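You operate a simulated robot arm through the tools that you are given. There is no shell and no other tool. Be economical: measure what you need, move in short steps, check, and stop when the job is done.

The job below is to be done with a simulated two-armed robot. You get a single attempt, and the scene is never put back.

## Task
Put the tub that says "Oat flakes" from the right part of the trial line belt on the top of the rear detector head. Put the yellow test card from the top of the trial line detector on the top of the trial line belt. Take the long purple sample pack on the top of the trial line belt and put it away on the top of the steel side table. Fetch the medium orange carton and set it on the top of the middle line detector. Stack the tub marked "Green peas" from the left part of the middle line belt on top of the tub labelled "Brown rice". Take the orange jar and put it on the left part of the trial line belt. Pick up the tall green carton with one hand, pass it to the other hand and put it on the top of the right steel table. Lift the lid of the cream printer open. Any order will do. Set down upright: tub, long purple sample pack, medium orange carton, orange jar, tall green carton.

It is judged by the outcome, as a careful person would: the job done as asked, and still so three seconds after it is handed in. It fails if anything else is knocked over, pushed out of place, dropped, spilled or broken. Lids that push on must go on centred and level and be pressed home; caps that screw on are set level and turned clockwise until they are tight.

## Robot
Two 7-joint arms with fingered hands on one trunk, on a base that drives. Base frame: it is fixed to the floor where the robot stands at the start and does not move with it; the origin is under the middle of the robot, x ahead of it, y to its left, z up; the surface under the hand at the start is at about z = 1100. Units: mm, rad, N and s.
The left shoulder is at the start at [70, 169, 1198], the right one opposite. With the tool pointing down near the work surface each hand reaches from about 100 to 660 mm from the robot's upright axis, wherever it stands, measured 20 degrees to its own side. Places, roughly: brown tub, cream tub, teal tub with a foil lid, wh [-1250, 750, 750]; left part of the trial line belt [500, 700, 800]; lid of the cream printer [2200, -5700, 900]; long purple sample pack [500, 750, 750]; medium orange carton [-1000, 750, 750]; orange jar [-1250, 1250, 750]; purple tub, yellow tub with a foil lid [500, -250, 750]; tall green carton [-1250, 2250, 750]; top of the middle line detector (24x52 cm) [-1080, 360, 1140]; top of the rear detector head [-1500, -2200, 1000]; top of the right steel table [-1100, -700, 800]; top of the steel side table [-4800, -2200, 700]; top of the trial line belt [500, 300, 800]; yellow test card [500, 250, 1000]. Payload 3.4 kg a hand.
The tool frame of a hand sits at the grasp point between the pads (the TCP): z along the fingers, y along the line on which they close. The tips reach 23 mm beyond it. The gripper opens to 116 mm. The gripper's body begins 65 mm behind the TCP. The gripper is a hand of 4 fingers: y runs from the thumb to the fingers, the wrist lies at [0, 0, -211] in the tool frame, and closing takes about 1.5 s.
Orientation is told as [roll, pitch, yaw] about the base's x, y, z axes, in that order, counted from this pose: with the fingers straight down and closing along the base's y, the tool's x points along the base's -x, its y along +y and its z along -z.

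## Interface
- The arms move only by the tool apply_moves. It takes "left_plan", "right_plan" or both (then of equal length, played together; a hand with none holds still); each is a list of rows, each a list of 6 numbers: the shift along the tool's x, y, z in mm, then the turn, a rotation vector about the tool's x, y, z in rad. In form: [[tx, ty, tz, wx, wy, wz], ...]. A call has 1 to 8 rows; each row shifts and turns the commanded pose from where the row before left it, along the tool's axes as they then stand. "left_gripper" and "right_gripper" are, for a hand that has rows, the finger opening in mm, from 0 to 116, set as the call begins (left out, the last holds). Rows are played at 5 a second. More than 50 mm and 0.15 rad between two rows, or a gripper value outside its range, and nothing of the call is played. Where a pose cannot be reached the arm comes as near as it can. A force on the tool above 40 N (or 10 N above the force at the start of the call, whichever is more), or a blocked arm, ends the call early, and 0.2 s more pass. Each finger travels about 153 mm/s and halts on what it meets, pressing with about 29 N; the grip force reading is that of the motor and also rises with nothing between the fingers. The clock runs only during rows and for 0.2 s after the last one: add rows that do not move to give the fingers time. The reply holds the time, the measured pose of the TCP, the force on the tool along the base axes, the opening and the grip force, in the units named above and with some noise, with the torque about the TCP (base axes, N m) and any sound that the robot's microphone picked up, and new pictures: "show" is both (left out), scene, wrist or none (wrist: the cameras of the hands that moved).
- Cameras (640 x 400 px; columns grow to the right, rows downward): "scene" is now at [130.9, 22.9, 1439.9]; the picture's right is [0.35, -0.94, 0.00], its down [-0.45, -0.17, -0.88] and it looks along [0.82, 0.31, -0.48] (base axes); focal length 214 px, centre (320, 200). "left" rides on the left gripper at [-69, 1, -90] in its tool frame; the picture's right is [-0.01, -1.00, 0.00], its down [0.79, -0.01, -0.61] and it looks along [0.61, -0.01, 0.79] (tool axes); focal length 251 px, centre (320, 200). "right" rides on the right gripper at [69, 1, -90] in its tool frame; the picture's right is [-0.01, 1.00, 0.00], its down [-0.79, -0.01, -0.61] and it looks along [-0.61, -0.01, 0.79] (tool axes); focal length 251 px, centre (320, 200). There is no depth. A picture from a camera that has moved, and an enlarged one, comes with that camera's place and axes in the base frame and with its lens. The place of the scene camera against the robot may be out by one fixed shift of up to 12 mm in any direction.
- lift_body(by): slides the trunk up (or, below 0, down) by that many mm; the arms and the scene camera ride with it, the base frame stays. It gives what a move gives, with no picture.
- base_move(legs): drives the robot by 1 to 6 legs, each [ahead, left, turn to the left] in mm, mm and rad, along the robot's own axes; the way and the turn of a leg run together, so that a leg with both is an arc; at most 1500 mm and 3.142 rad a leg. The arms and the cameras ride along, it lands a little off, and it stops where it bumps. It gives what a move gives, and a new picture of the scene camera.
- move_fingers(finger1, finger2, finger3, thumb_bend, hand): sets how far each is bent, from 0 (flat) to 1 (curled in); at 0.3 the hand is open as for a grip, at 0.7 the pads meet at the TCP. One left out holds its place. A second passes; each finger stops where it meets its share of the squeeze, and holds until it gets a number again. A gripper value or a shape takes the hand back. It gives what a move gives, with no picture; readings hold the bend of each and the force on the fingers (four entries, about 0 where the hand has none), thumb and palm.
- preshape(shape, hand): the hand has 4 fingers and takes this shape, open, in about a second: jaw (thumb against the fingers, like two jaws); tri (thumb and two fingers); tip (a fingertip pinch); poke (one finger out to press); point (the index stretched); flat (the hand flat); cup (the hand cupped); fist (a fist). The gripper value then closes the fingers along that shape, each until it touches; the sizes above hold for jaw. It gives what a move gives, with no picture.
- aim_head(pan, tilt): turns the head with the scene camera to pan (to the left, within 1.501 rad either way) and tilt (down, from -0.506 to 1.204), counted from straight ahead of the robot. It gives what a move gives, and a new picture of the scene camera.
- zoom(camera, box): a new picture of the part [left, top, right, bottom] of that camera's present view, enlarged. The clock stands still meanwhile.
- hand_in(): hands the job in; it is judged then, once.

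Work in short steps. Places have to be worked out from the pictures, the camera data and where the tool is seen: move nearer, look again, correct. Check each grasp and each placing, and mend what went wrong. You have 483 turns and 360 pictures in all, those below and enlarged ones among them. Open the grippers and draw the arms clear of the work before you hand the job in, unless the task says otherwise; then end with one line.

The tools are called as name(argument=value, ...) on one line, values as JSON. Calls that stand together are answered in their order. apply_moves: Moves the arms, as the interface text tells. Its arguments: {"type":"object","properties":{"left_plan":{"type":"array","items":{"type":"array","items":{"type":"number"}}},"left_gripper":{"type":"number"},"right_plan":{"type":"array","items":{"type":"array","items":{"type":"number"}}},"right_gripper":{"type":"number"},"show":{"type":"string","enum":["both","scene","wrist","none"]}},"required":[]} The other tools are called the same way: lift_body (by) slides the trunk up or down; preshape (shape, hand) gives the hand a shape; move_fingers (finger1, finger2, finger3, thumb_bend, hand) moves the fingers one by one; base_move (legs) drives the base; aim_head (pan, tilt) turns the head that bears the scene camera; zoom (camera, box) takes an enlarged picture of a part of a camera's view; hand_in () hands the job in.

At the start:

```text
time: 0.0
left_ee_pos: [362.4, 449.7, 1309.5]
left_tcp_rot: [0.001, 0.0, 0.003]
left_force: [-0.4, 0.3, 0.0]
left_moment: [-0.01, -0.01, 0.01]
left_width: 115.9
left_grip_force: 0.1
left_shape: jaw
left_bend: [0.3, 0.3, 0.3, 0.3]
left_finger forces: [0.0, 0.0, 0.0, 0.1, 0.1, 0.0]
right_ee_pos: [406.8, 56.9, 1333.9]
right_tcp_rot: [0.0, -0.001, 0.0]
right_force: [0.2, -0.1, -0.1]
right_moment: [0.01, -0.01, 0.03]
right_width: 115.8
right_grip_force: 0.1
right_shape: jaw
right_bend: [0.3, 0.3, 0.3, 0.3]
right_finger forces: [0.0, 0.0, 0.0, 0.0, 0.1, 0.0]
trunk travel left (down, up): [-705.0, 235.0]
robot x, y, heading: [0.5, -0.4, -0.004]
head pan, tilt: [0.358, 0.504]
```

scene: 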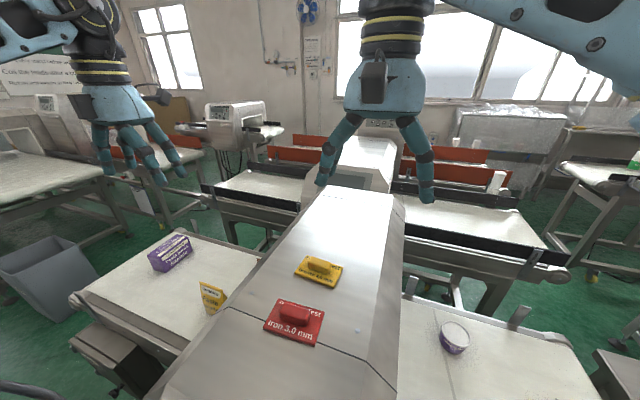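
right: 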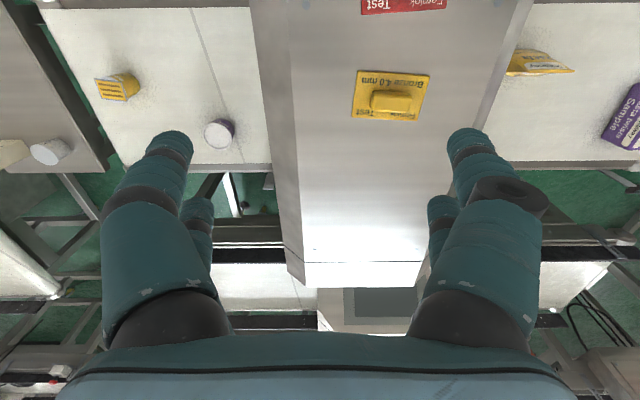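
left: 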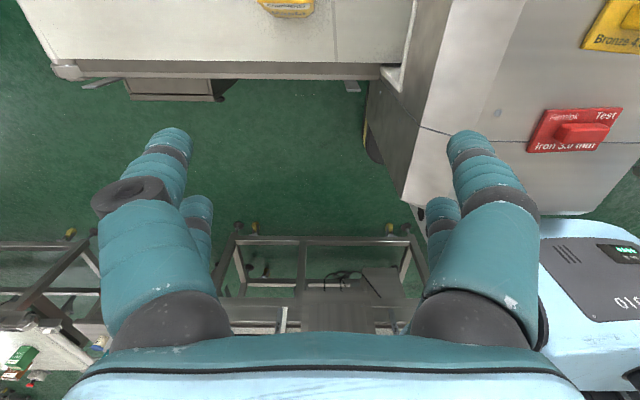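

The trial line is ahead with the detector in the middle. I look around first, starting to the right for the tubs.

aim_head(pan=-0.5, tilt=0.6)

aim_head(pan=0.9, tilt=0.6)

aim_head(pan=-1.4, tilt=0.2)

```text
time: 1.2
left_ee_pos: [362.7, 450.2, 1308.6]
left_tcp_rot: [0.0, -0.002, 0.002]
left_force: [-0.7, -0.2, -0.4]
left_moment: [0.0, 0.01, 0.01]
left_width: 115.9
left_grip_force: 0.1
left_shape: jaw
left_bend: [0.3, 0.3, 0.3, 0.3]
left_finger forces: [0.0, 0.0, 0.0, 0.0, 0.1, 0.0]
right_ee_pos: [407.1, 58.3, 1332.6]
right_tcp_rot: [0.001, 0.0, 0.001]
right_force: [0.6, 0.0, 0.3]
right_moment: [-0.02, 0.01, 0.01]
right_width: 116.1
right_grip_force: 0.1
right_shape: jaw
right_bend: [0.3, 0.3, 0.3, 0.3]
right_finger forces: [0.0, 0.1, 0.1, 0.0, 0.0, 0.0]
trunk travel left (down, up): [-705.0, 235.0]
robot x, y, heading: [2.6, 1.6, 0.001]
head pan, tilt: [-0.499, 0.6]
camera scene: at [123.3, -51.1, 1431.3], right [-0.48, -0.88, 0.0], down [-0.5, 0.27, -0.83], along [0.72, -0.39, -0.56], focal length 214 px, centre (320, 200)
```

scene: 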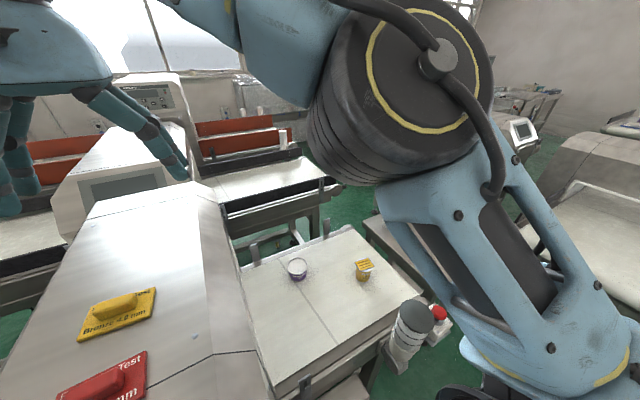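

```text
time: 2.7
left_ee_pos: [362.6, 449.3, 1308.6]
left_tcp_rot: [0.0, -0.003, 0.001]
left_force: [-0.4, 0.4, 0.8]
left_moment: [-0.01, -0.01, 0.0]
left_width: 115.9
left_grip_force: 0.1
left_shape: jaw
left_bend: [0.3, 0.3, 0.3, 0.3]
left_finger forces: [0.1, 0.0, 0.1, 0.0, 0.1, 0.0]
right_ee_pos: [405.7, 59.3, 1333.4]
right_tcp_rot: [0.001, 0.0, 0.001]
right_force: [-0.6, 0.2, 0.5]
right_moment: [-0.01, -0.03, 0.0]
right_width: 115.7
right_grip_force: 0.0
right_shape: jaw
right_bend: [0.3, 0.3, 0.3, 0.3]
right_finger forces: [0.1, 0.1, 0.0, 0.0, 0.0, 0.0]
trunk travel left (down, up): [-705.0, 235.0]
robot x, y, heading: [0.8, -1.4, -0.002]
head pan, tilt: [0.901, 0.6]
camera scene: at [100.6, 60.4, 1431.3], right [0.78, -0.62, 0.0], down [-0.35, -0.44, -0.82], along [0.51, 0.65, -0.57], focal length 214 px, centre (320, 200)
```

scene: 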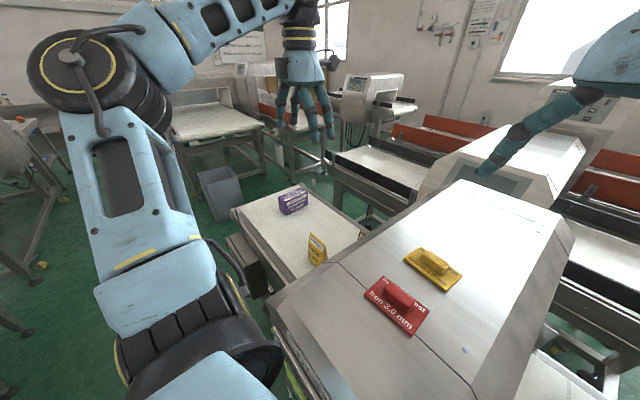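

```text
time: 4.8
left_ee_pos: [361.0, 449.9, 1308.7]
left_tcp_rot: [0.001, -0.001, 0.002]
left_force: [-0.2, 0.8, 0.0]
left_moment: [0.01, -0.02, -0.01]
left_width: 116.1
left_grip_force: 0.0
left_shape: jaw
left_bend: [0.3, 0.3, 0.3, 0.3]
left_finger forces: [0.0, 0.0, 0.0, 0.0, 0.1, 0.1]
right_ee_pos: [407.0, 59.5, 1333.4]
right_tcp_rot: [0.002, 0.001, 0.0]
right_force: [0.9, -1.3, -0.1]
right_moment: [0.01, -0.01, 0.01]
right_width: 115.9
right_grip_force: 0.1
right_shape: jaw
right_bend: [0.3, 0.3, 0.3, 0.3]
right_finger forces: [0.1, 0.1, 0.0, 0.0, 0.0, 0.0]
trunk travel left (down, up): [-705.0, 235.0]
robot x, y, heading: [-1.5, 3.4, 0.002]
head pan, tilt: [-1.4, 0.201]
camera scene: at [61.6, -100.6, 1468.0], right [-0.99, -0.17, 0.0], down [-0.03, 0.2, -0.98], along [0.17, -0.97, -0.2], focal length 214 px, centre (320, 200)
```

scene: 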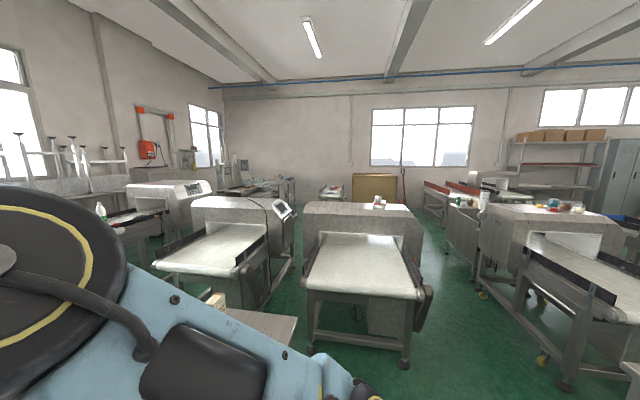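

Triangulating from several pictures, the yellow card sits at about [430, 141, 1100]. I bring the right hand above it and look again.

apply_moves(right_plan=[[-6, 21, 25, 0, 0, 0], [-6, 21, 25, 0, 0, 0], [-6, 21, 25, 0, 0, 0], [-5, 21, 25, 0, 0, 0], [0, 0, 0, 0, 0, 0]], show="wrist")

aim_head(pan=0.3, tilt=0.8)

```text
time: 6.0
left_ee_pos: [362.8, 450.4, 1309.7]
left_tcp_rot: [0.0, -0.001, 0.001]
left_force: [-0.5, -0.4, -0.3]
left_moment: [0.04, -0.01, -0.01]
left_width: 115.9
left_grip_force: 0.0
left_shape: jaw
left_bend: [0.3, 0.3, 0.3, 0.3]
left_finger forces: [0.0, 0.0, 0.1, 0.0, 0.0, 0.0]
right_ee_pos: [430.2, 131.2, 1234.7]
right_tcp_rot: [0.015, 0.0, -0.017]
right_force: [0.3, -0.6, 0.2]
right_moment: [0.01, -0.02, -0.04]
right_width: 115.8
right_grip_force: 0.1
right_shape: jaw
right_bend: [0.3, 0.3, 0.3, 0.3]
right_finger forces: [0.0, 0.0, 0.1, 0.1, 0.0, 0.0]
right hand out of reach, approached as far as the arm can: row 4
trunk travel left (down, up): [-705.0, 235.0]
robot x, y, heading: [0.8, 1.6, -0.001]
head pan, tilt: [-1.4, 0.201]
camera right: at [362.4, 131.6, 1325.4], right [0.03, 1.0, 0.01], down [0.8, -0.03, 0.61], along [0.61, -0.01, -0.8], focal length 251 px, centre (320, 200)
```

right: 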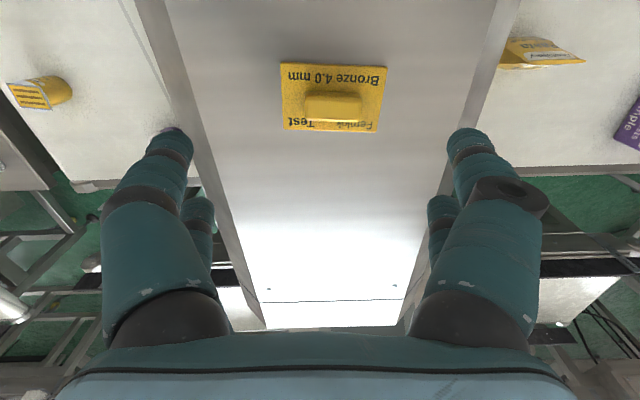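

```text
time: 7.8
left_ee_pos: [362.2, 448.7, 1309.9]
left_tcp_rot: [0.001, -0.003, 0.002]
left_force: [0.6, -1.1, 0.0]
left_moment: [-0.02, -0.03, -0.01]
left_width: 116.1
left_grip_force: 0.0
left_shape: jaw
left_bend: [0.3, 0.3, 0.3, 0.3]
left_finger forces: [0.0, 0.1, 0.0, 0.0, 0.1, 0.1]
right_ee_pos: [431.9, 128.8, 1235.1]
right_tcp_rot: [0.011, 0.002, -0.018]
right_force: [-0.5, 0.1, 0.3]
right_moment: [0.0, 0.03, -0.02]
right_width: 116.0
right_grip_force: 0.1
right_shape: jaw
right_bend: [0.3, 0.3, 0.3, 0.3]
right_finger forces: [0.0, 0.0, 0.0, 0.1, 0.0, 0.0]
trunk travel left (down, up): [-705.0, 235.0]
robot x, y, heading: [1.0, 2.4, -0.0]
head pan, tilt: [0.3, 0.799]
camera scene: at [122.8, 15.0, 1414.4], right [0.3, -0.96, 0.0], down [-0.68, -0.21, -0.7], along [0.67, 0.21, -0.72], focal length 214 px, centre (320, 200)
```

scene: 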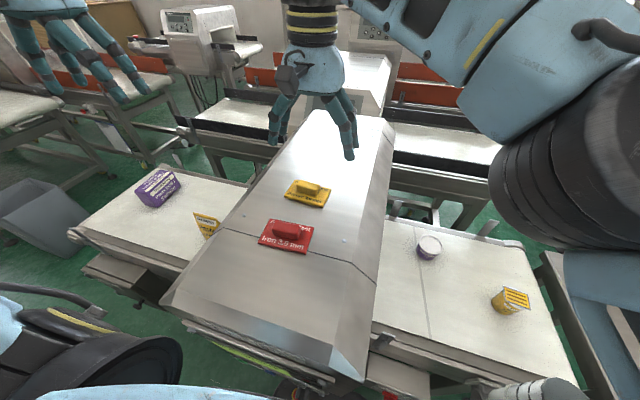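

The right arm is at its reach limit to the left, so I shift the base 150 mm to the left to take the card more comfortably.

base_move(legs=[[0, 150, 0]])

```text
time: 9.1
left_ee_pos: [362.2, 592.6, 1309.9]
left_tcp_rot: [0.003, 0.0, 0.002]
left_force: [-0.1, 0.5, 0.4]
left_moment: [-0.03, -0.01, 0.01]
left_width: 115.9
left_grip_force: 0.0
left_shape: jaw
left_bend: [0.3, 0.3, 0.3, 0.3]
left_finger forces: [0.0, 0.0, 0.0, 0.1, 0.1, 0.0]
right_ee_pos: [431.7, 273.5, 1234.8]
right_tcp_rot: [0.015, 0.001, -0.017]
right_force: [-0.4, 0.0, 0.5]
right_moment: [0.01, -0.01, 0.0]
right_width: 116.0
right_grip_force: 0.0
right_shape: jaw
right_bend: [0.3, 0.3, 0.3, 0.3]
right_finger forces: [0.0, 0.0, 0.0, 0.1, 0.0, 0.0]
trunk travel left (down, up): [-705.0, 235.0]
robot x, y, heading: [1.2, 147.2, 0.002]
head pan, tilt: [0.3, 0.799]
camera scene: at [122.7, 158.6, 1414.5], right [0.29, -0.96, 0.0], down [-0.69, -0.21, -0.7], along [0.67, 0.21, -0.72], focal length 214 px, centre (320, 200)
```

scene: 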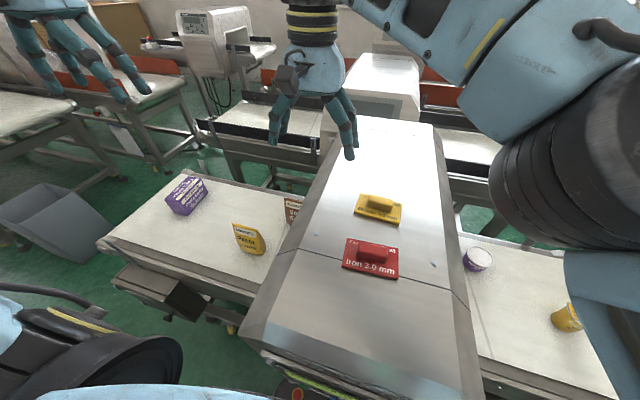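

Robot moved fine. Now the hand goes over the card at y≈143, down to z≈1160.

apply_moves(right_plan=[[0, -44, 15, 0, 0, 0], [2, -43, 15, 0, 0, 0], [2, -43, 20, 0, 0, 0.017], [0, 0, 25, -0.015, 0, 0], [0, 0, 0, 0, 0, 0]], show="both")

```text
time: 10.3
left_ee_pos: [361.7, 596.1, 1309.1]
left_tcp_rot: [0.0, -0.002, -0.001]
left_force: [0.1, -1.0, 0.4]
left_moment: [-0.02, 0.01, -0.01]
left_width: 115.8
left_grip_force: 0.1
left_shape: jaw
left_bend: [0.3, 0.3, 0.3, 0.3]
left_finger forces: [0.0, 0.0, 0.0, 0.0, 0.0, 0.0]
right_ee_pos: [422.9, 145.7, 1158.3]
right_tcp_rot: [0.029, 0.002, -0.036]
right_force: [-0.5, -0.9, -0.4]
right_moment: [-0.03, -0.01, -0.01]
right_width: 115.9
right_grip_force: 0.1
right_shape: jaw
right_bend: [0.3, 0.3, 0.3, 0.3]
right_finger forces: [0.1, 0.1, 0.0, 0.0, 0.0, 0.1]
trunk travel left (down, up): [-705.0, 235.0]
robot x, y, heading: [-0.1, 148.1, 0.001]
head pan, tilt: [0.3, 0.799]
camera scene: at [122.6, 161.5, 1414.4], right [0.3, -0.96, 0.0], down [-0.69, -0.21, -0.7], along [0.67, 0.21, -0.72], focal length 214 px, centre (320, 200)
camera right: at [354.2, 147.3, 1249.0], right [0.04, 1.0, 0.03], down [0.79, -0.05, 0.61], along [0.61, 0.0, -0.8], focal length 251 px, centre (320, 200)
```

scene: 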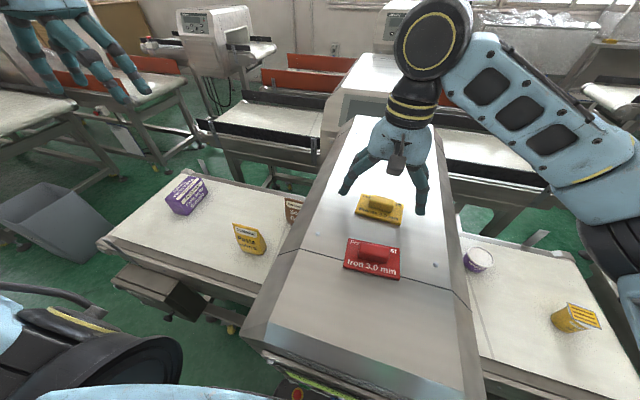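
right: 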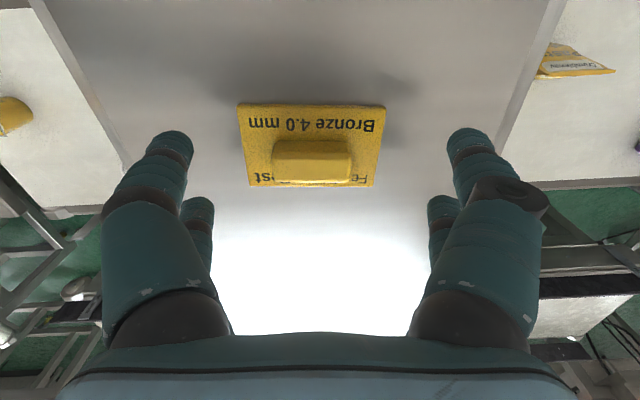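

The handle is about at [428, 142, 1108], 55 mm wide along y. I descend so the tips come alongside it.

apply_moves(right_plan=[[-5, -2, 15, 0, 0, 0], [0, 0, 15, 0, 0, 0], [0, 0, 10, 0, 0, 0], [0, 0, 0, 0, 0, 0]], show="both")

```text
time: 11.3
left_ee_pos: [361.5, 599.7, 1309.8]
left_tcp_rot: [-0.002, -0.004, 0.003]
left_force: [-0.4, 0.5, -0.1]
left_moment: [0.0, -0.04, 0.02]
left_width: 116.2
left_grip_force: 0.0
left_shape: jaw
left_bend: [0.3, 0.3, 0.3, 0.3]
left_finger forces: [0.0, 0.1, 0.0, 0.0, 0.1, 0.0]
right_ee_pos: [428.8, 146.6, 1120.7]
right_tcp_rot: [0.028, -0.002, -0.032]
right_force: [9.9, 8.2, 36.2]
right_moment: [-2.25, 0.09, 0.56]
right_width: 115.7
right_grip_force: 0.1
right_shape: jaw
right_bend: [0.3, 0.3, 0.29, 0.28]
right_finger forces: [0.8, 0.6, 12.5, 0.0, 22.4, 0.0]
trunk travel left (down, up): [-705.0, 235.0]
robot x, y, heading: [-1.1, 149.9, -0.003]
head pan, tilt: [0.3, 0.799]
camera scene: at [120.7, 164.3, 1415.1], right [0.3, -0.96, 0.0], down [-0.68, -0.21, -0.7], along [0.67, 0.2, -0.72], focal length 214 px, centre (320, 200)
camera right: at [358.7, 149.3, 1210.6], right [0.04, 1.0, 0.03], down [0.79, -0.05, 0.61], along [0.61, 0.0, -0.79], focal length 251 px, centre (320, 200)
```

scene: 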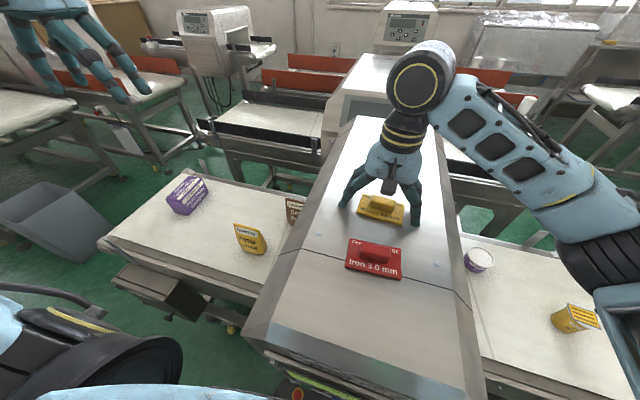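
right: 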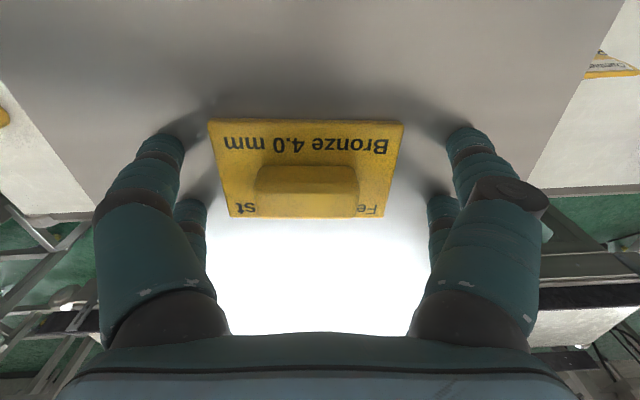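

The tips touched the top plate; surface is at about z=1097. I raise 12 mm, centre over the handle and start closing.

apply_moves(right_plan=[[0, 0, -12, 0, 0, 0], [-5, -5, 0, -0.03, 0, 0], [0, 0, 0, 0, 0, 0], [0, 0, 0, 0, 0, 0]], right_gripper=70, show="wrist")

```text
time: 12.3
left_ee_pos: [363.2, 596.2, 1309.1]
left_tcp_rot: [0.0, -0.001, 0.0]
left_force: [0.0, 0.1, -0.5]
left_moment: [0.03, -0.01, 0.03]
left_width: 115.7
left_grip_force: 0.1
left_shape: jaw
left_bend: [0.3, 0.3, 0.3, 0.3]
left_finger forces: [0.1, 0.1, 0.0, 0.0, 0.0, 0.0]
right_ee_pos: [433.8, 140.5, 1128.8]
right_tcp_rot: [0.057, 0.003, -0.034]
right_force: [0.3, -0.2, -0.5]
right_moment: [-0.01, 0.03, 0.01]
right_width: 12.7
right_grip_force: 28.7
right_shape: jaw
right_bend: [0.8, 0.66, 0.76, 0.83]
right_finger forces: [0.0, 0.0, 0.0, 0.0, 0.0, 0.0]
trunk travel left (down, up): [-705.0, 235.0]
robot x, y, heading: [1.7, 146.2, -0.001]
head pan, tilt: [0.3, 0.799]
camera right: at [365.1, 138.9, 1219.0], right [0.04, 1.0, 0.06], down [0.79, -0.07, 0.6], along [0.61, 0.02, -0.8], focal length 251 px, centre (320, 200)
```

right: 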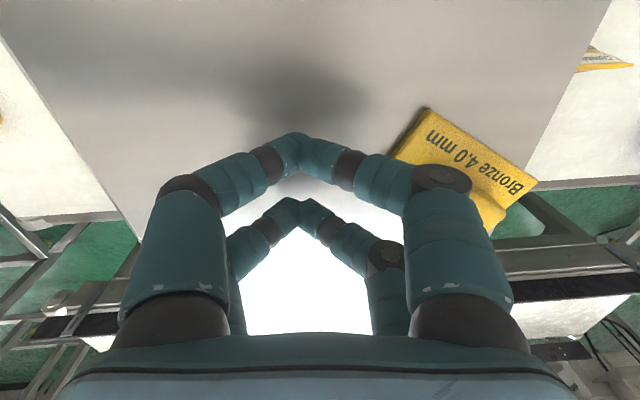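

The card slipped out sideways instead of being gripped. I open, lift, and look at where the card is now.

apply_moves(right_plan=[[0, 0, -25, 0, 0, 0], [0, 0, -30, 0.055, 0, -0.03], [0, 0, 0, 0, 0, 0], [0, 0, 0, 0, 0, 0]], right_gripper=116, show="both")

```text
time: 13.3
left_ee_pos: [362.5, 595.8, 1308.4]
left_tcp_rot: [0.0, -0.001, 0.002]
left_force: [-0.1, -0.4, 0.1]
left_moment: [0.01, 0.01, 0.03]
left_width: 115.9
left_grip_force: 0.0
left_shape: jaw
left_bend: [0.3, 0.3, 0.3, 0.3]
left_finger forces: [0.0, 0.0, 0.1, 0.0, 0.0, 0.0]
right_ee_pos: [434.2, 137.1, 1185.9]
right_tcp_rot: [0.003, 0.002, -0.004]
right_force: [-0.4, 0.9, -0.5]
right_moment: [0.02, 0.0, 0.01]
right_width: 115.9
right_grip_force: 0.1
right_shape: jaw
right_bend: [0.3, 0.3, 0.3, 0.3]
right_finger forces: [0.0, 0.0, 0.1, 0.0, 0.0, 0.1]
trunk travel left (down, up): [-705.0, 235.0]
robot x, y, heading: [-1.7, 143.8, 0.001]
head pan, tilt: [0.3, 0.799]
camera scene: at [123.1, 161.0, 1414.4], right [0.3, -0.96, 0.0], down [-0.69, -0.21, -0.7], along [0.67, 0.21, -0.72], focal length 214 px, centre (320, 200)
camera right: at [364.6, 139.7, 1276.4], right [0.01, 1.0, 0.0], down [0.8, -0.01, 0.61], along [0.61, -0.01, -0.8], focal length 251 px, centre (320, 200)
```

scene: 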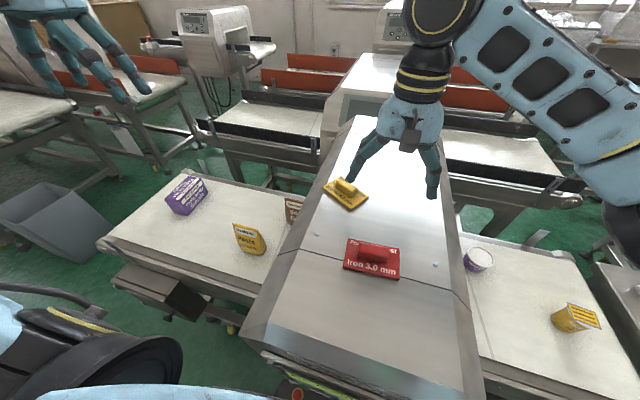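
right: 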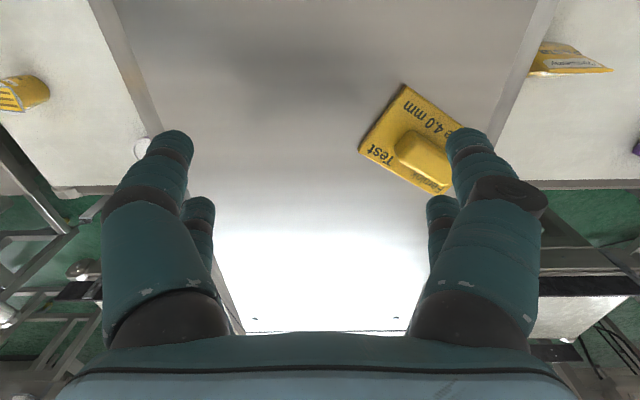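

The card is still on the detector, rotated about 32°, handle near [449, 211]. The fingers come in pairs, so I should grip across the handle's short side: yaw by about +1.0 rad first.

apply_moves(right_plan=[[-8, 37, 0, 0, 0, -0.145], [0, 37, 0, 0, 0, -0.145], [0, 0, 0, 0, 0, -0.145], [0, 0, 0, 0, 0, -0.145], [0, 0, 0, 0, 0, -0.145], [0, 0, 0, 0, 0, -0.145], [0, 0, 0, 0, 0, -0.14], [0, 0, 0, 0, 0, 0]], show="wrist")

```text
time: 15.1
left_ee_pos: [362.6, 595.7, 1309.9]
left_tcp_rot: [0.0, -0.001, 0.001]
left_force: [1.2, -0.3, -0.1]
left_moment: [0.01, 0.01, -0.01]
left_width: 115.9
left_grip_force: 0.0
left_shape: jaw
left_bend: [0.3, 0.3, 0.3, 0.3]
left_finger forces: [0.0, 0.1, 0.0, 0.0, 0.0, 0.1]
right_ee_pos: [438.8, 210.3, 1184.8]
right_tcp_rot: [0.004, -0.001, 1.007]
right_force: [-0.5, 0.2, -0.4]
right_moment: [0.02, 0.03, -0.01]
right_width: 115.9
right_grip_force: 0.0
right_shape: jaw
right_bend: [0.3, 0.3, 0.3, 0.3]
right_finger forces: [0.0, 0.1, 0.1, 0.1, 0.1, 0.1]
trunk travel left (down, up): [-705.0, 235.0]
robot x, y, heading: [-3.7, 143.9, -0.002]
head pan, tilt: [0.3, 0.799]
camera right: at [399.8, 153.2, 1274.9], right [-0.84, 0.54, 0.0], down [0.43, 0.67, 0.61], along [0.33, 0.51, -0.79], focal length 251 px, centre (320, 200)
```

right: 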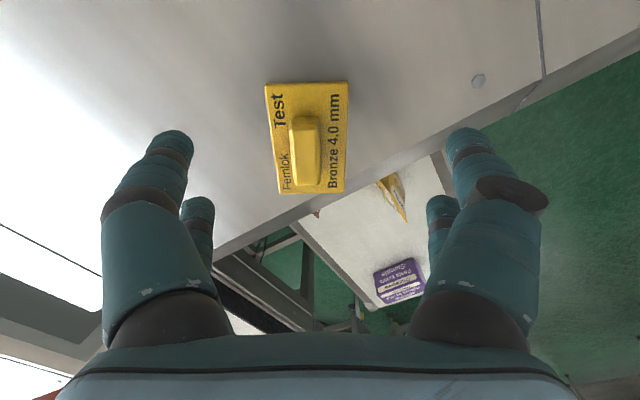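

Well aligned now. I move to the handle centre and descend to TCP z≈1127.

apply_moves(right_plan=[[-15, -9, 0, 0, 0, 0], [0, 0, 25, 0, 0, 0], [0, 0, 25, 0, 0, 0], [0, 0, 7, 0, 0, 0], [0, 0, 0, 0, 0, 0]], show="wrist")

```text
time: 16.3
left_ee_pos: [362.5, 594.9, 1308.5]
left_tcp_rot: [-0.002, -0.001, 0.002]
left_force: [0.6, 0.3, 0.0]
left_moment: [-0.03, 0.02, -0.01]
left_width: 115.6
left_grip_force: 0.0
left_shape: jaw
left_bend: [0.3, 0.3, 0.3, 0.3]
left_finger forces: [0.0, 0.1, 0.1, 0.1, 0.1, 0.1]
right_ee_pos: [454.0, 219.4, 1128.1]
right_tcp_rot: [0.003, -0.001, 1.006]
right_force: [-0.3, -0.3, -0.7]
right_moment: [-0.03, 0.01, -0.03]
right_width: 116.0
right_grip_force: 0.0
right_shape: jaw
right_bend: [0.3, 0.3, 0.3, 0.3]
right_finger forces: [0.0, 0.0, 0.0, 0.0, 0.0, 0.1]
trunk travel left (down, up): [-705.0, 235.0]
robot x, y, heading: [-0.4, 143.9, -0.002]
head pan, tilt: [0.3, 0.799]
camera right: at [416.1, 162.3, 1218.0], right [-0.84, 0.54, 0.0], down [0.43, 0.67, 0.61], along [0.33, 0.51, -0.79], focal length 251 px, centre (320, 200)
```

right: 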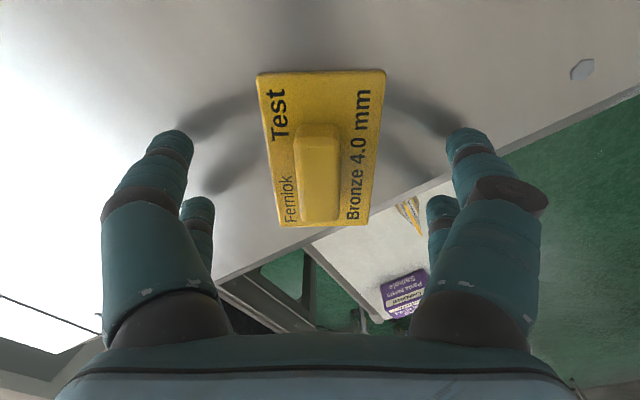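

Handle centred between the tips. I close.

apply_moves(right_plan=[[0, 0, 2, 0, 0, 0], [0, 0, 0, 0, 0, 0], [0, 0, 0, 0, 0, 0], [0, 0, 0, 0, 0, 0], [0, 0, 0, 0, 0, 0], [0, 0, 0, 0, 0, 0]], right_gripper=5, show="wrist")

```text
time: 17.9
left_ee_pos: [361.5, 595.5, 1309.2]
left_tcp_rot: [0.0, -0.003, 0.001]
left_force: [-0.2, -0.7, -0.2]
left_moment: [0.02, -0.02, 0.04]
left_width: 116.0
left_grip_force: 0.1
left_shape: jaw
left_bend: [0.3, 0.3, 0.3, 0.3]
left_finger forces: [0.0, 0.1, 0.0, 0.0, 0.0, 0.1]
right_ee_pos: [451.4, 219.1, 1128.0]
right_tcp_rot: [-0.002, -0.006, 1.006]
right_force: [-0.1, 0.5, 15.9]
right_moment: [-0.18, 0.05, 0.02]
right_width: 36.2
right_grip_force: 28.8
right_shape: jaw
right_bend: [0.75, 0.75, 0.74, 0.79]
right_finger forces: [30.5, 26.9, 31.8, 0.0, 33.9, 0.0]
trunk travel left (down, up): [-705.0, 235.0]
robot x, y, heading: [1.8, 146.7, -0.0]
head pan, tilt: [0.3, 0.799]
stopped in row 6 (right hand): the force on the tool passed its limit at 41 N (the readings are from after the stop); the commanded pose is now the measured one
camera right: at [413.9, 161.9, 1217.9], right [-0.84, 0.54, 0.0], down [0.43, 0.66, 0.61], along [0.33, 0.51, -0.79], focal length 251 px, centre (320, 200)
```

right: 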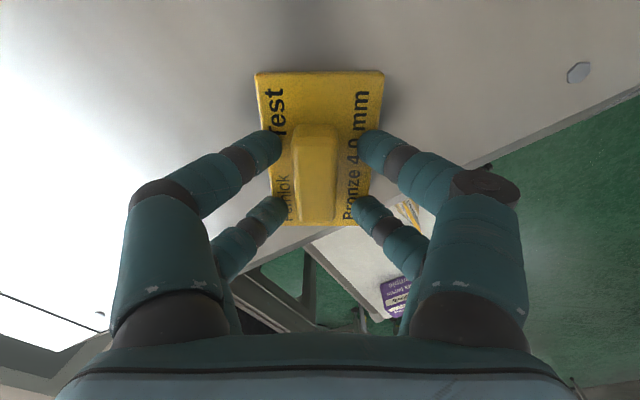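

The tips press on the card's plate before reaching the handle. I raise a few mm so they can close on it.

apply_moves(right_plan=[[0, 0, -3, 0, 0, 0], [0, 0, -3, 0, 0, 0], [0, 0, -3, 0, 0, 0], [0, 0, 0, 0, 0, 0], [0, 0, 0, 0, 0, 0]], right_gripper=5, show="wrist")

```text
time: 19.1
left_ee_pos: [362.5, 596.2, 1309.0]
left_tcp_rot: [-0.001, -0.001, 0.001]
left_force: [-0.1, 0.0, 0.4]
left_moment: [0.0, 0.0, 0.05]
left_width: 116.0
left_grip_force: 0.1
left_shape: jaw
left_bend: [0.3, 0.3, 0.3, 0.3]
left_finger forces: [0.0, 0.0, 0.0, 0.0, 0.0, 0.0]
right_ee_pos: [453.2, 218.6, 1136.0]
right_tcp_rot: [0.0, -0.002, 1.006]
right_force: [-0.4, 0.3, 0.1]
right_moment: [-0.01, -0.01, 0.04]
right_width: 35.9
right_grip_force: 29.1
right_shape: jaw
right_bend: [0.75, 0.75, 0.74, 0.79]
right_finger forces: [27.3, 26.6, 30.0, 0.0, 29.5, 0.0]
trunk travel left (down, up): [-705.0, 235.0]
robot x, y, heading: [0.4, 145.5, 0.001]
head pan, tilt: [0.3, 0.799]
camera right: at [416.1, 162.5, 1226.3], right [-0.84, 0.54, 0.0], down [0.43, 0.66, 0.61], along [0.33, 0.51, -0.79], focal length 251 px, centre (320, 200)
```

right: 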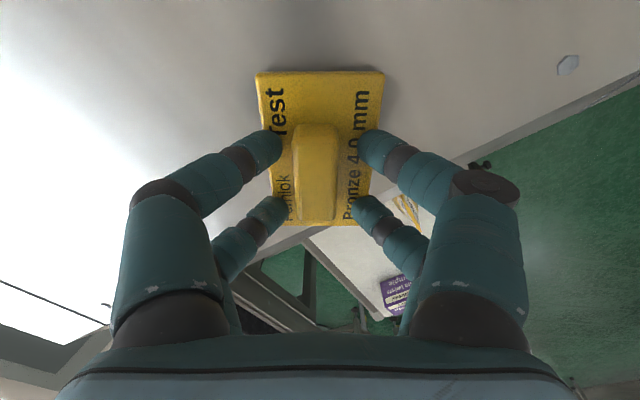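

The card kept its place relative to the fingers while the hand rose, so it is gripped. I lift it clear.

apply_moves(right_plan=[[0, 0, -20, 0, 0, 0], [0, 0, -30, 0, 0, 0], [0, 0, -40, 0, 0, 0], [0, 0, -40, 0, 0, 0], [0, 0, 0, 0, 0, 0]], show="both")

```text
time: 20.3
left_ee_pos: [363.8, 595.6, 1309.5]
left_tcp_rot: [-0.002, 0.001, 0.001]
left_force: [0.4, -0.2, 0.1]
left_moment: [0.03, 0.0, 0.02]
left_width: 115.8
left_grip_force: 0.1
left_shape: jaw
left_bend: [0.3, 0.3, 0.3, 0.3]
left_finger forces: [0.0, 0.0, 0.1, 0.0, 0.0, 0.0]
right_ee_pos: [456.6, 215.6, 1269.6]
right_tcp_rot: [0.002, -0.003, 1.006]
right_force: [-0.1, 0.6, -0.3]
right_moment: [0.01, 0.03, 0.01]
right_width: 35.8
right_grip_force: 29.3
right_shape: jaw
right_bend: [0.75, 0.74, 0.74, 0.79]
right_finger forces: [25.1, 25.2, 25.9, 0.0, 25.5, 0.0]
trunk travel left (down, up): [-705.0, 235.0]
robot x, y, heading: [0.5, 146.9, -0.001]
head pan, tilt: [0.3, 0.799]
camera scene: at [123.6, 160.9, 1414.3], right [0.3, -0.96, 0.0], down [-0.69, -0.21, -0.7], along [0.67, 0.21, -0.72], focal length 214 px, centre (320, 200)
camera right: at [417.0, 158.6, 1358.8], right [-0.84, 0.54, 0.0], down [0.43, 0.66, 0.61], along [0.33, 0.51, -0.79], focal length 251 px, centre (320, 200)
```

scene: 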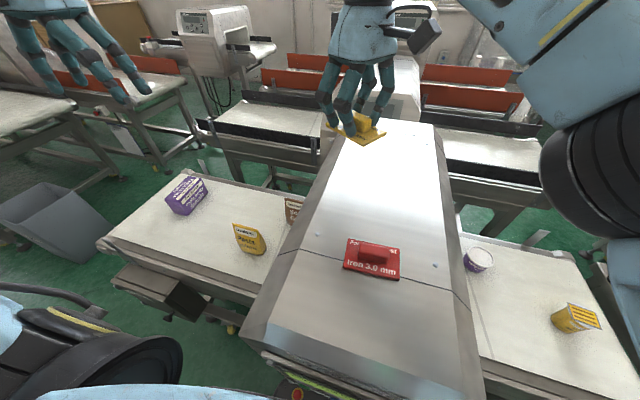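
right: 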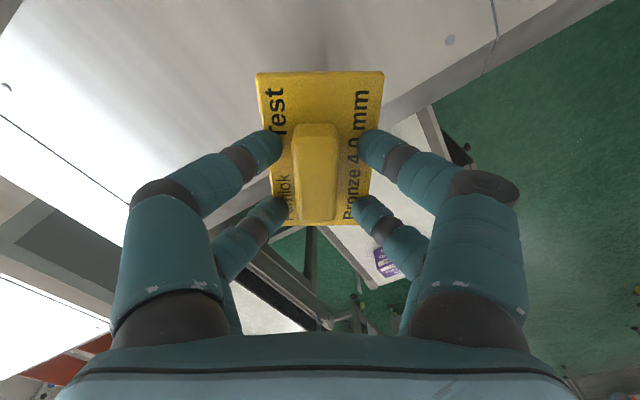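

Card held firmly. I back off a little and drive left so the robot faces the left part of the belt.

base_move(legs=[[-80, 0, 0], [0, 500, 0]])

aim_head(pan=0.0, tilt=0.9)

```text
time: 23.9
left_ee_pos: [291.6, 1083.0, 1309.9]
left_tcp_rot: [0.002, -0.003, -0.014]
left_force: [-0.2, 0.5, -0.5]
left_moment: [0.0, 0.0, -0.03]
left_width: 115.8
left_grip_force: 0.1
left_shape: jaw
left_bend: [0.3, 0.3, 0.3, 0.3]
left_finger forces: [0.1, 0.0, 0.0, 0.1, 0.1, 0.0]
right_ee_pos: [378.1, 702.1, 1269.1]
right_tcp_rot: [0.003, -0.004, 0.991]
right_force: [1.1, 0.2, -0.5]
right_moment: [0.0, 0.0, -0.01]
right_width: 35.9
right_grip_force: 29.4
right_shape: jaw
right_bend: [0.75, 0.74, 0.74, 0.79]
right_finger forces: [25.1, 25.0, 25.9, 0.0, 25.3, 0.1]
trunk travel left (down, up): [-705.0, 235.0]
robot x, y, heading: [-73.0, 636.2, -0.012]
head pan, tilt: [0.3, 0.799]
camera scene: at [45.6, 651.1, 1414.4], right [0.28, -0.96, 0.0], down [-0.69, -0.2, -0.7], along [0.67, 0.2, -0.72], focal length 214 px, centre (320, 200)
```

scene: 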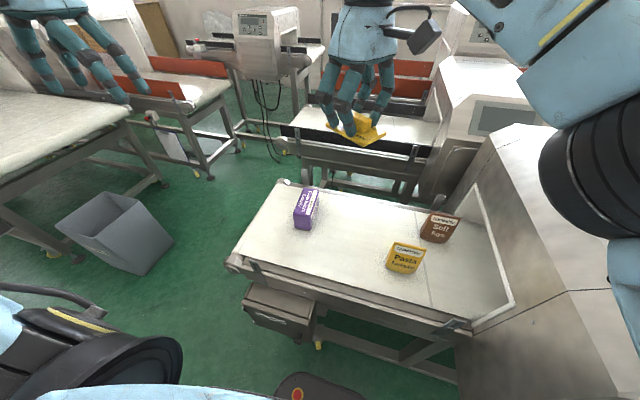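

```text
time: 24.7
left_ee_pos: [290.6, 1083.3, 1309.1]
left_tcp_rot: [-0.001, -0.001, -0.015]
left_force: [0.4, 0.5, 0.2]
left_moment: [0.02, 0.02, -0.02]
left_width: 116.1
left_grip_force: 0.1
left_shape: jaw
left_bend: [0.3, 0.3, 0.3, 0.3]
left_finger forces: [0.0, 0.0, 0.0, 0.0, 0.0, 0.0]
right_ee_pos: [378.2, 700.8, 1267.7]
right_tcp_rot: [0.001, -0.004, 0.991]
right_force: [-1.3, -1.3, -1.0]
right_moment: [-0.01, 0.0, 0.0]
right_width: 35.7
right_grip_force: 29.9
right_shape: jaw
right_bend: [0.75, 0.74, 0.74, 0.79]
right_finger forces: [25.1, 25.0, 25.9, 0.0, 25.4, 0.0]
trunk travel left (down, up): [-705.0, 235.0]
robot x, y, heading: [-76.2, 639.0, -0.02]
head pan, tilt: [0.0, 0.901]
camera scene: at [43.8, 628.9, 1406.5], right [-0.01, -1.0, 0.0], down [-0.78, 0.01, -0.62], along [0.62, -0.01, -0.78], focal length 214 px, centre (320, 200)
```

scene: 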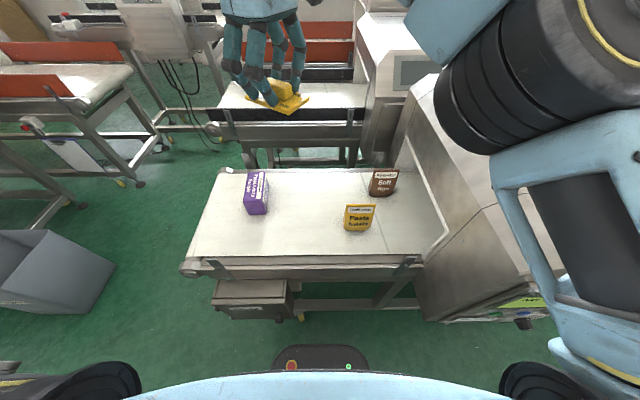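

The belt spans x≈285–680, y≈330–1025; pouch at [400,497], pack at [503,830]. A free spot for the card is about [460, 650]. I lower the trunk.

lift_body(by=-280)

apply_moves(right_plan=[[-2, -49, 0, 0, 0, 0], [0, -49, 0, 0, 0, 0], [0, 0, 30, 0, 0, 0], [0, 0, 30, 0, 0, 0], [0, 0, 30, 0, 0, 0], [0, 0, 0, 0, 0, 0]])

```text
time: 27.5
left_ee_pos: [292.0, 1084.2, 1029.3]
left_tcp_rot: [-0.002, -0.001, -0.014]
left_force: [-0.1, -0.6, -0.1]
left_moment: [0.02, 0.04, 0.0]
left_width: 115.6
left_grip_force: 0.1
left_shape: jaw
left_bend: [0.3, 0.3, 0.3, 0.3]
left_finger forces: [0.0, 0.0, 0.1, 0.1, 0.0, 0.0]
right_ee_pos: [378.5, 700.9, 988.7]
right_tcp_rot: [0.003, -0.005, 0.993]
right_force: [0.7, -0.7, -0.6]
right_moment: [0.0, -0.01, -0.01]
right_width: 35.7
right_grip_force: 29.0
right_shape: jaw
right_bend: [0.75, 0.74, 0.74, 0.79]
right_finger forces: [25.1, 25.2, 25.7, 0.1, 25.4, 0.0]
trunk travel left (down, up): [-425.0, 515.0]
robot x, y, heading: [-75.2, 637.4, -0.02]
head pan, tilt: [0.0, 0.901]
```

```text
time: 28.9
left_ee_pos: [291.7, 1083.5, 1028.6]
left_tcp_rot: [0.0, -0.001, -0.015]
left_force: [0.0, 1.0, -0.4]
left_moment: [0.01, -0.01, 0.01]
left_width: 115.8
left_grip_force: 0.1
left_shape: jaw
left_bend: [0.3, 0.3, 0.3, 0.3]
left_finger forces: [0.0, 0.0, 0.0, 0.0, 0.0, 0.0]
right_ee_pos: [436.9, 644.6, 893.1]
right_tcp_rot: [0.001, -0.006, 0.991]
right_force: [0.1, -0.6, 0.0]
right_moment: [0.04, -0.01, 0.0]
right_width: 35.7
right_grip_force: 29.5
right_shape: jaw
right_bend: [0.74, 0.74, 0.74, 0.79]
right_finger forces: [23.8, 23.8, 23.7, 0.0, 24.2, 0.0]
right hand out of reach, approached as far as the arm can: row 2
trunk travel left (down, up): [-425.0, 515.0]
robot x, y, heading: [-78.6, 639.5, -0.018]
head pan, tilt: [0.0, 0.901]
camera scene: at [43.4, 628.5, 1126.5], right [-0.01, -1.0, 0.0], down [-0.78, 0.01, -0.62], along [0.62, -0.01, -0.78], focal length 214 px, centre (320, 200)
camera right: at [397.6, 587.7, 983.7], right [-0.83, 0.56, 0.0], down [0.44, 0.66, 0.61], along [0.34, 0.51, -0.79], focal length 251 px, centre (320, 200)
```

scene: 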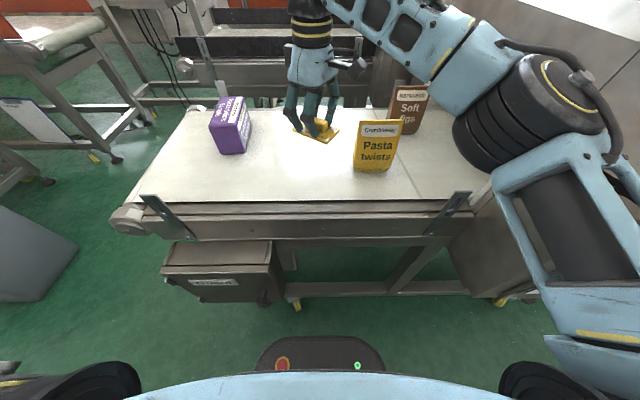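
right: 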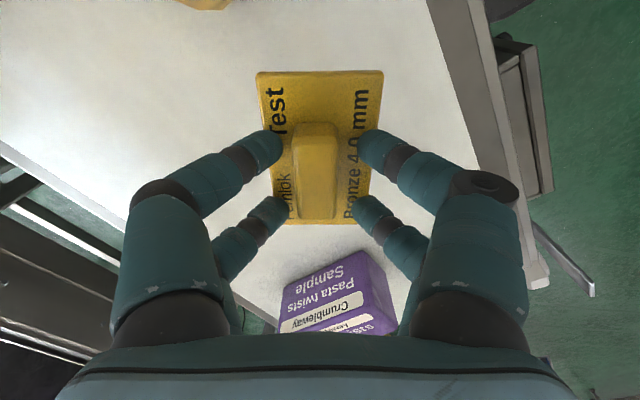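

The card is over a free spot. I lower it step by step until it touches.

apply_moves(right_plan=[[0, 0, 25, 0, 0, 0], [0, 0, 20, 0, 0, 0], [0, 0, 10, 0, 0, 0], [0, 0, 5, 0, 0, 0], [0, 0, 5, 0, 0, 0], [0, 0, 5, 0, 0, 0], [0, 0, 5, 0, 0, 0]])

```text
time: 30.5
left_ee_pos: [291.3, 1082.8, 1029.1]
left_tcp_rot: [0.0, -0.002, -0.013]
left_force: [0.4, 1.2, -0.1]
left_moment: [0.01, -0.04, 0.0]
left_width: 116.0
left_grip_force: 0.1
left_shape: jaw
left_bend: [0.3, 0.3, 0.3, 0.3]
left_finger forces: [0.0, 0.0, 0.0, 0.0, 0.0, 0.1]
right_ee_pos: [436.2, 644.2, 817.0]
right_tcp_rot: [0.002, -0.003, 0.992]
right_force: [0.5, 0.0, -1.4]
right_moment: [-0.01, 0.0, 0.02]
right_width: 35.7
right_grip_force: 28.9
right_shape: jaw
right_bend: [0.74, 0.74, 0.74, 0.79]
right_finger forces: [23.6, 23.7, 23.7, 0.0, 24.1, 0.0]
trunk travel left (down, up): [-425.0, 515.0]
robot x, y, heading: [-77.2, 638.7, -0.009]
head pan, tilt: [0.0, 0.901]
camera scene: at [43.8, 628.3, 1126.5], right [-0.01, -1.0, 0.0], down [-0.78, 0.01, -0.62], along [0.62, -0.01, -0.78], focal length 214 px, centre (320, 200)
camera right: at [398.4, 588.0, 906.8], right [-0.83, 0.56, 0.0], down [0.44, 0.66, 0.61], along [0.34, 0.51, -0.79], focal length 251 px, centre (320, 200)
```

scene: 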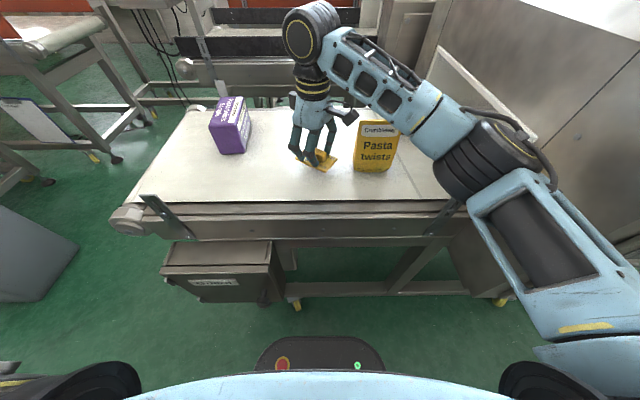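
right: 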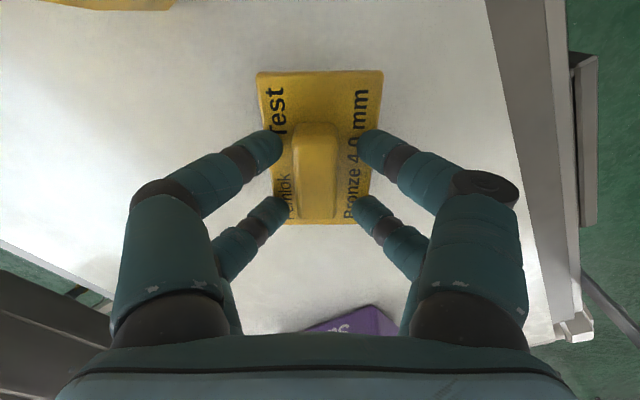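

No contact yet; belt is a bit lower than 786. I continue in small steps.

apply_moves(right_plan=[[0, 0, 5, 0, 0, 0], [0, 0, 5, 0, 0, 0], [0, 0, 5, 0, 0, 0], [0, 0, 5, 0, 0, 0], [0, 0, 5, 0, 0, 0], [0, 0, 5, 0, 0, 0], [0, 0, 5, 0, 0, 0], [0, 0, 5, 0, 0, 0]], show="wrist")

```text
time: 32.1
left_ee_pos: [288.7, 1081.6, 1031.2]
left_tcp_rot: [0.001, -0.003, -0.014]
left_force: [0.3, -0.2, -0.1]
left_moment: [0.04, 0.01, 0.0]
left_width: 115.8
left_grip_force: 0.0
left_shape: jaw
left_bend: [0.3, 0.3, 0.3, 0.3]
left_finger forces: [0.0, 0.0, 0.0, 0.0, 0.0, 0.1]
right_ee_pos: [436.4, 644.7, 789.1]
right_tcp_rot: [-0.008, -0.015, 0.989]
right_force: [-4.1, -2.1, 20.8]
right_moment: [-0.23, 0.27, 0.0]
right_width: 35.7
right_grip_force: 28.5
right_shape: jaw
right_bend: [0.75, 0.74, 0.74, 0.79]
right_finger forces: [31.3, 26.5, 24.6, 0.1, 29.8, 0.1]
trunk travel left (down, up): [-425.0, 515.0]
robot x, y, heading: [-76.0, 637.5, -0.016]
head pan, tilt: [0.0, 0.901]
stopped in row 8 (right hand): the force on the tool passed its limit at 48 N (the readings are from after the stop); the commanded pose is now the measured one
camera right: at [396.1, 587.8, 878.2], right [-0.83, 0.56, -0.01], down [0.43, 0.65, 0.62], along [0.35, 0.51, -0.79], focal length 251 px, centre (320, 200)
```

right: 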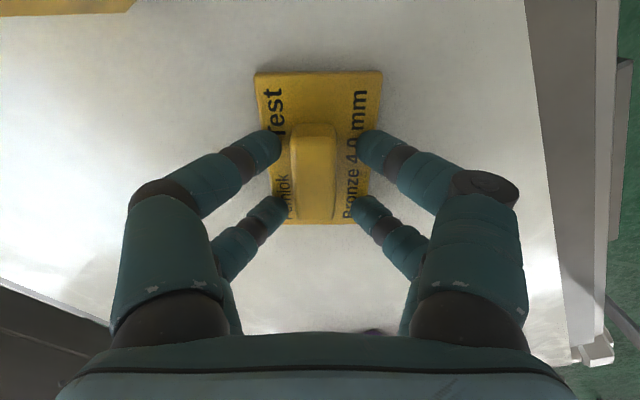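

Contact: belt surface is at about z≈758. I ease up slightly, release, and rise.

apply_moves(right_plan=[[0, 0, -4, 0, 0, 0], [0, 0, 0, 0, 0, 0]], show="none")

apply_moves(right_plan=[[0, 0, 0, 0, 0, 0], [0, 0, 0, 0, 0, 0], [0, 0, 0, 0, 0, 0], [0, 0, -20, 0, 0, 0], [0, 0, -30, 0, 0, 0], [0, 0, -40, 0, 0, 0], [0, 0, -40, 0, 0, 0], [0, 0, 0, 0, 0, 0]], right_gripper=116)

```text
time: 32.7
left_ee_pos: [290.8, 1082.2, 1031.0]
left_tcp_rot: [0.001, -0.001, -0.016]
left_force: [-0.2, 0.0, 0.0]
left_moment: [0.03, 0.02, -0.03]
left_width: 115.8
left_grip_force: 0.2
left_shape: jaw
left_bend: [0.3, 0.3, 0.3, 0.3]
left_finger forces: [0.0, 0.1, 0.0, 0.1, 0.0, 0.0]
right_ee_pos: [436.9, 644.8, 789.0]
right_tcp_rot: [-0.002, -0.012, 0.989]
right_force: [-2.2, 0.3, 2.9]
right_moment: [0.09, -0.09, 0.01]
right_width: 35.9
right_grip_force: 28.8
right_shape: jaw
right_bend: [0.75, 0.74, 0.74, 0.79]
right_finger forces: [27.1, 26.3, 24.2, 0.0, 27.2, 0.1]
trunk travel left (down, up): [-425.0, 515.0]
robot x, y, heading: [-77.8, 639.8, -0.017]
head pan, tilt: [0.0, 0.901]
```

```text
time: 34.5
left_ee_pos: [292.1, 1082.3, 1029.0]
left_tcp_rot: [-0.001, 0.002, -0.013]
left_force: [-0.1, 0.0, -0.7]
left_moment: [0.0, 0.02, 0.01]
left_width: 115.9
left_grip_force: 0.0
left_shape: jaw
left_bend: [0.3, 0.3, 0.3, 0.3]
left_finger forces: [0.0, 0.0, 0.0, 0.0, 0.0, 0.0]
right_ee_pos: [439.2, 644.4, 920.0]
right_tcp_rot: [-0.005, -0.013, 0.99]
right_force: [0.4, 0.2, 0.5]
right_moment: [0.02, -0.01, 0.01]
right_width: 115.9
right_grip_force: 0.1
right_shape: jaw
right_bend: [0.3, 0.3, 0.3, 0.3]
right_finger forces: [0.0, 0.0, 0.0, 0.1, 0.0, 0.1]
trunk travel left (down, up): [-425.0, 515.0]
robot x, y, heading: [-79.3, 636.9, -0.021]
head pan, tilt: [0.0, 0.901]
camera scene: at [44.3, 628.1, 1126.4], right [-0.01, -1.0, 0.0], down [-0.78, 0.01, -0.62], along [0.62, -0.01, -0.78], focal length 214 px, centre (320, 200)
camera right: at [398.8, 588.0, 1008.0], right [-0.83, 0.56, 0.0], down [0.44, 0.66, 0.62], along [0.34, 0.51, -0.79], focal length 251 px, centre (320, 200)
```

scene: 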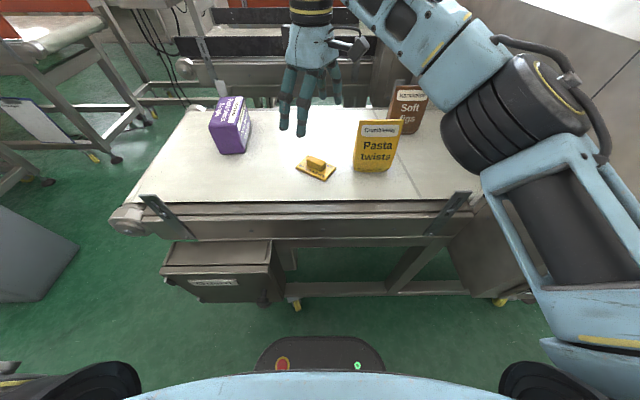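
right: 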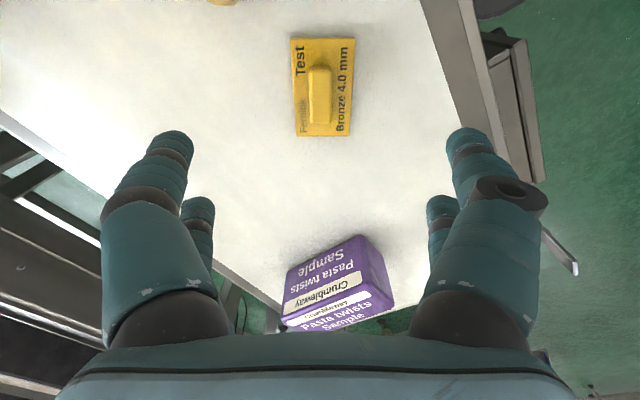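

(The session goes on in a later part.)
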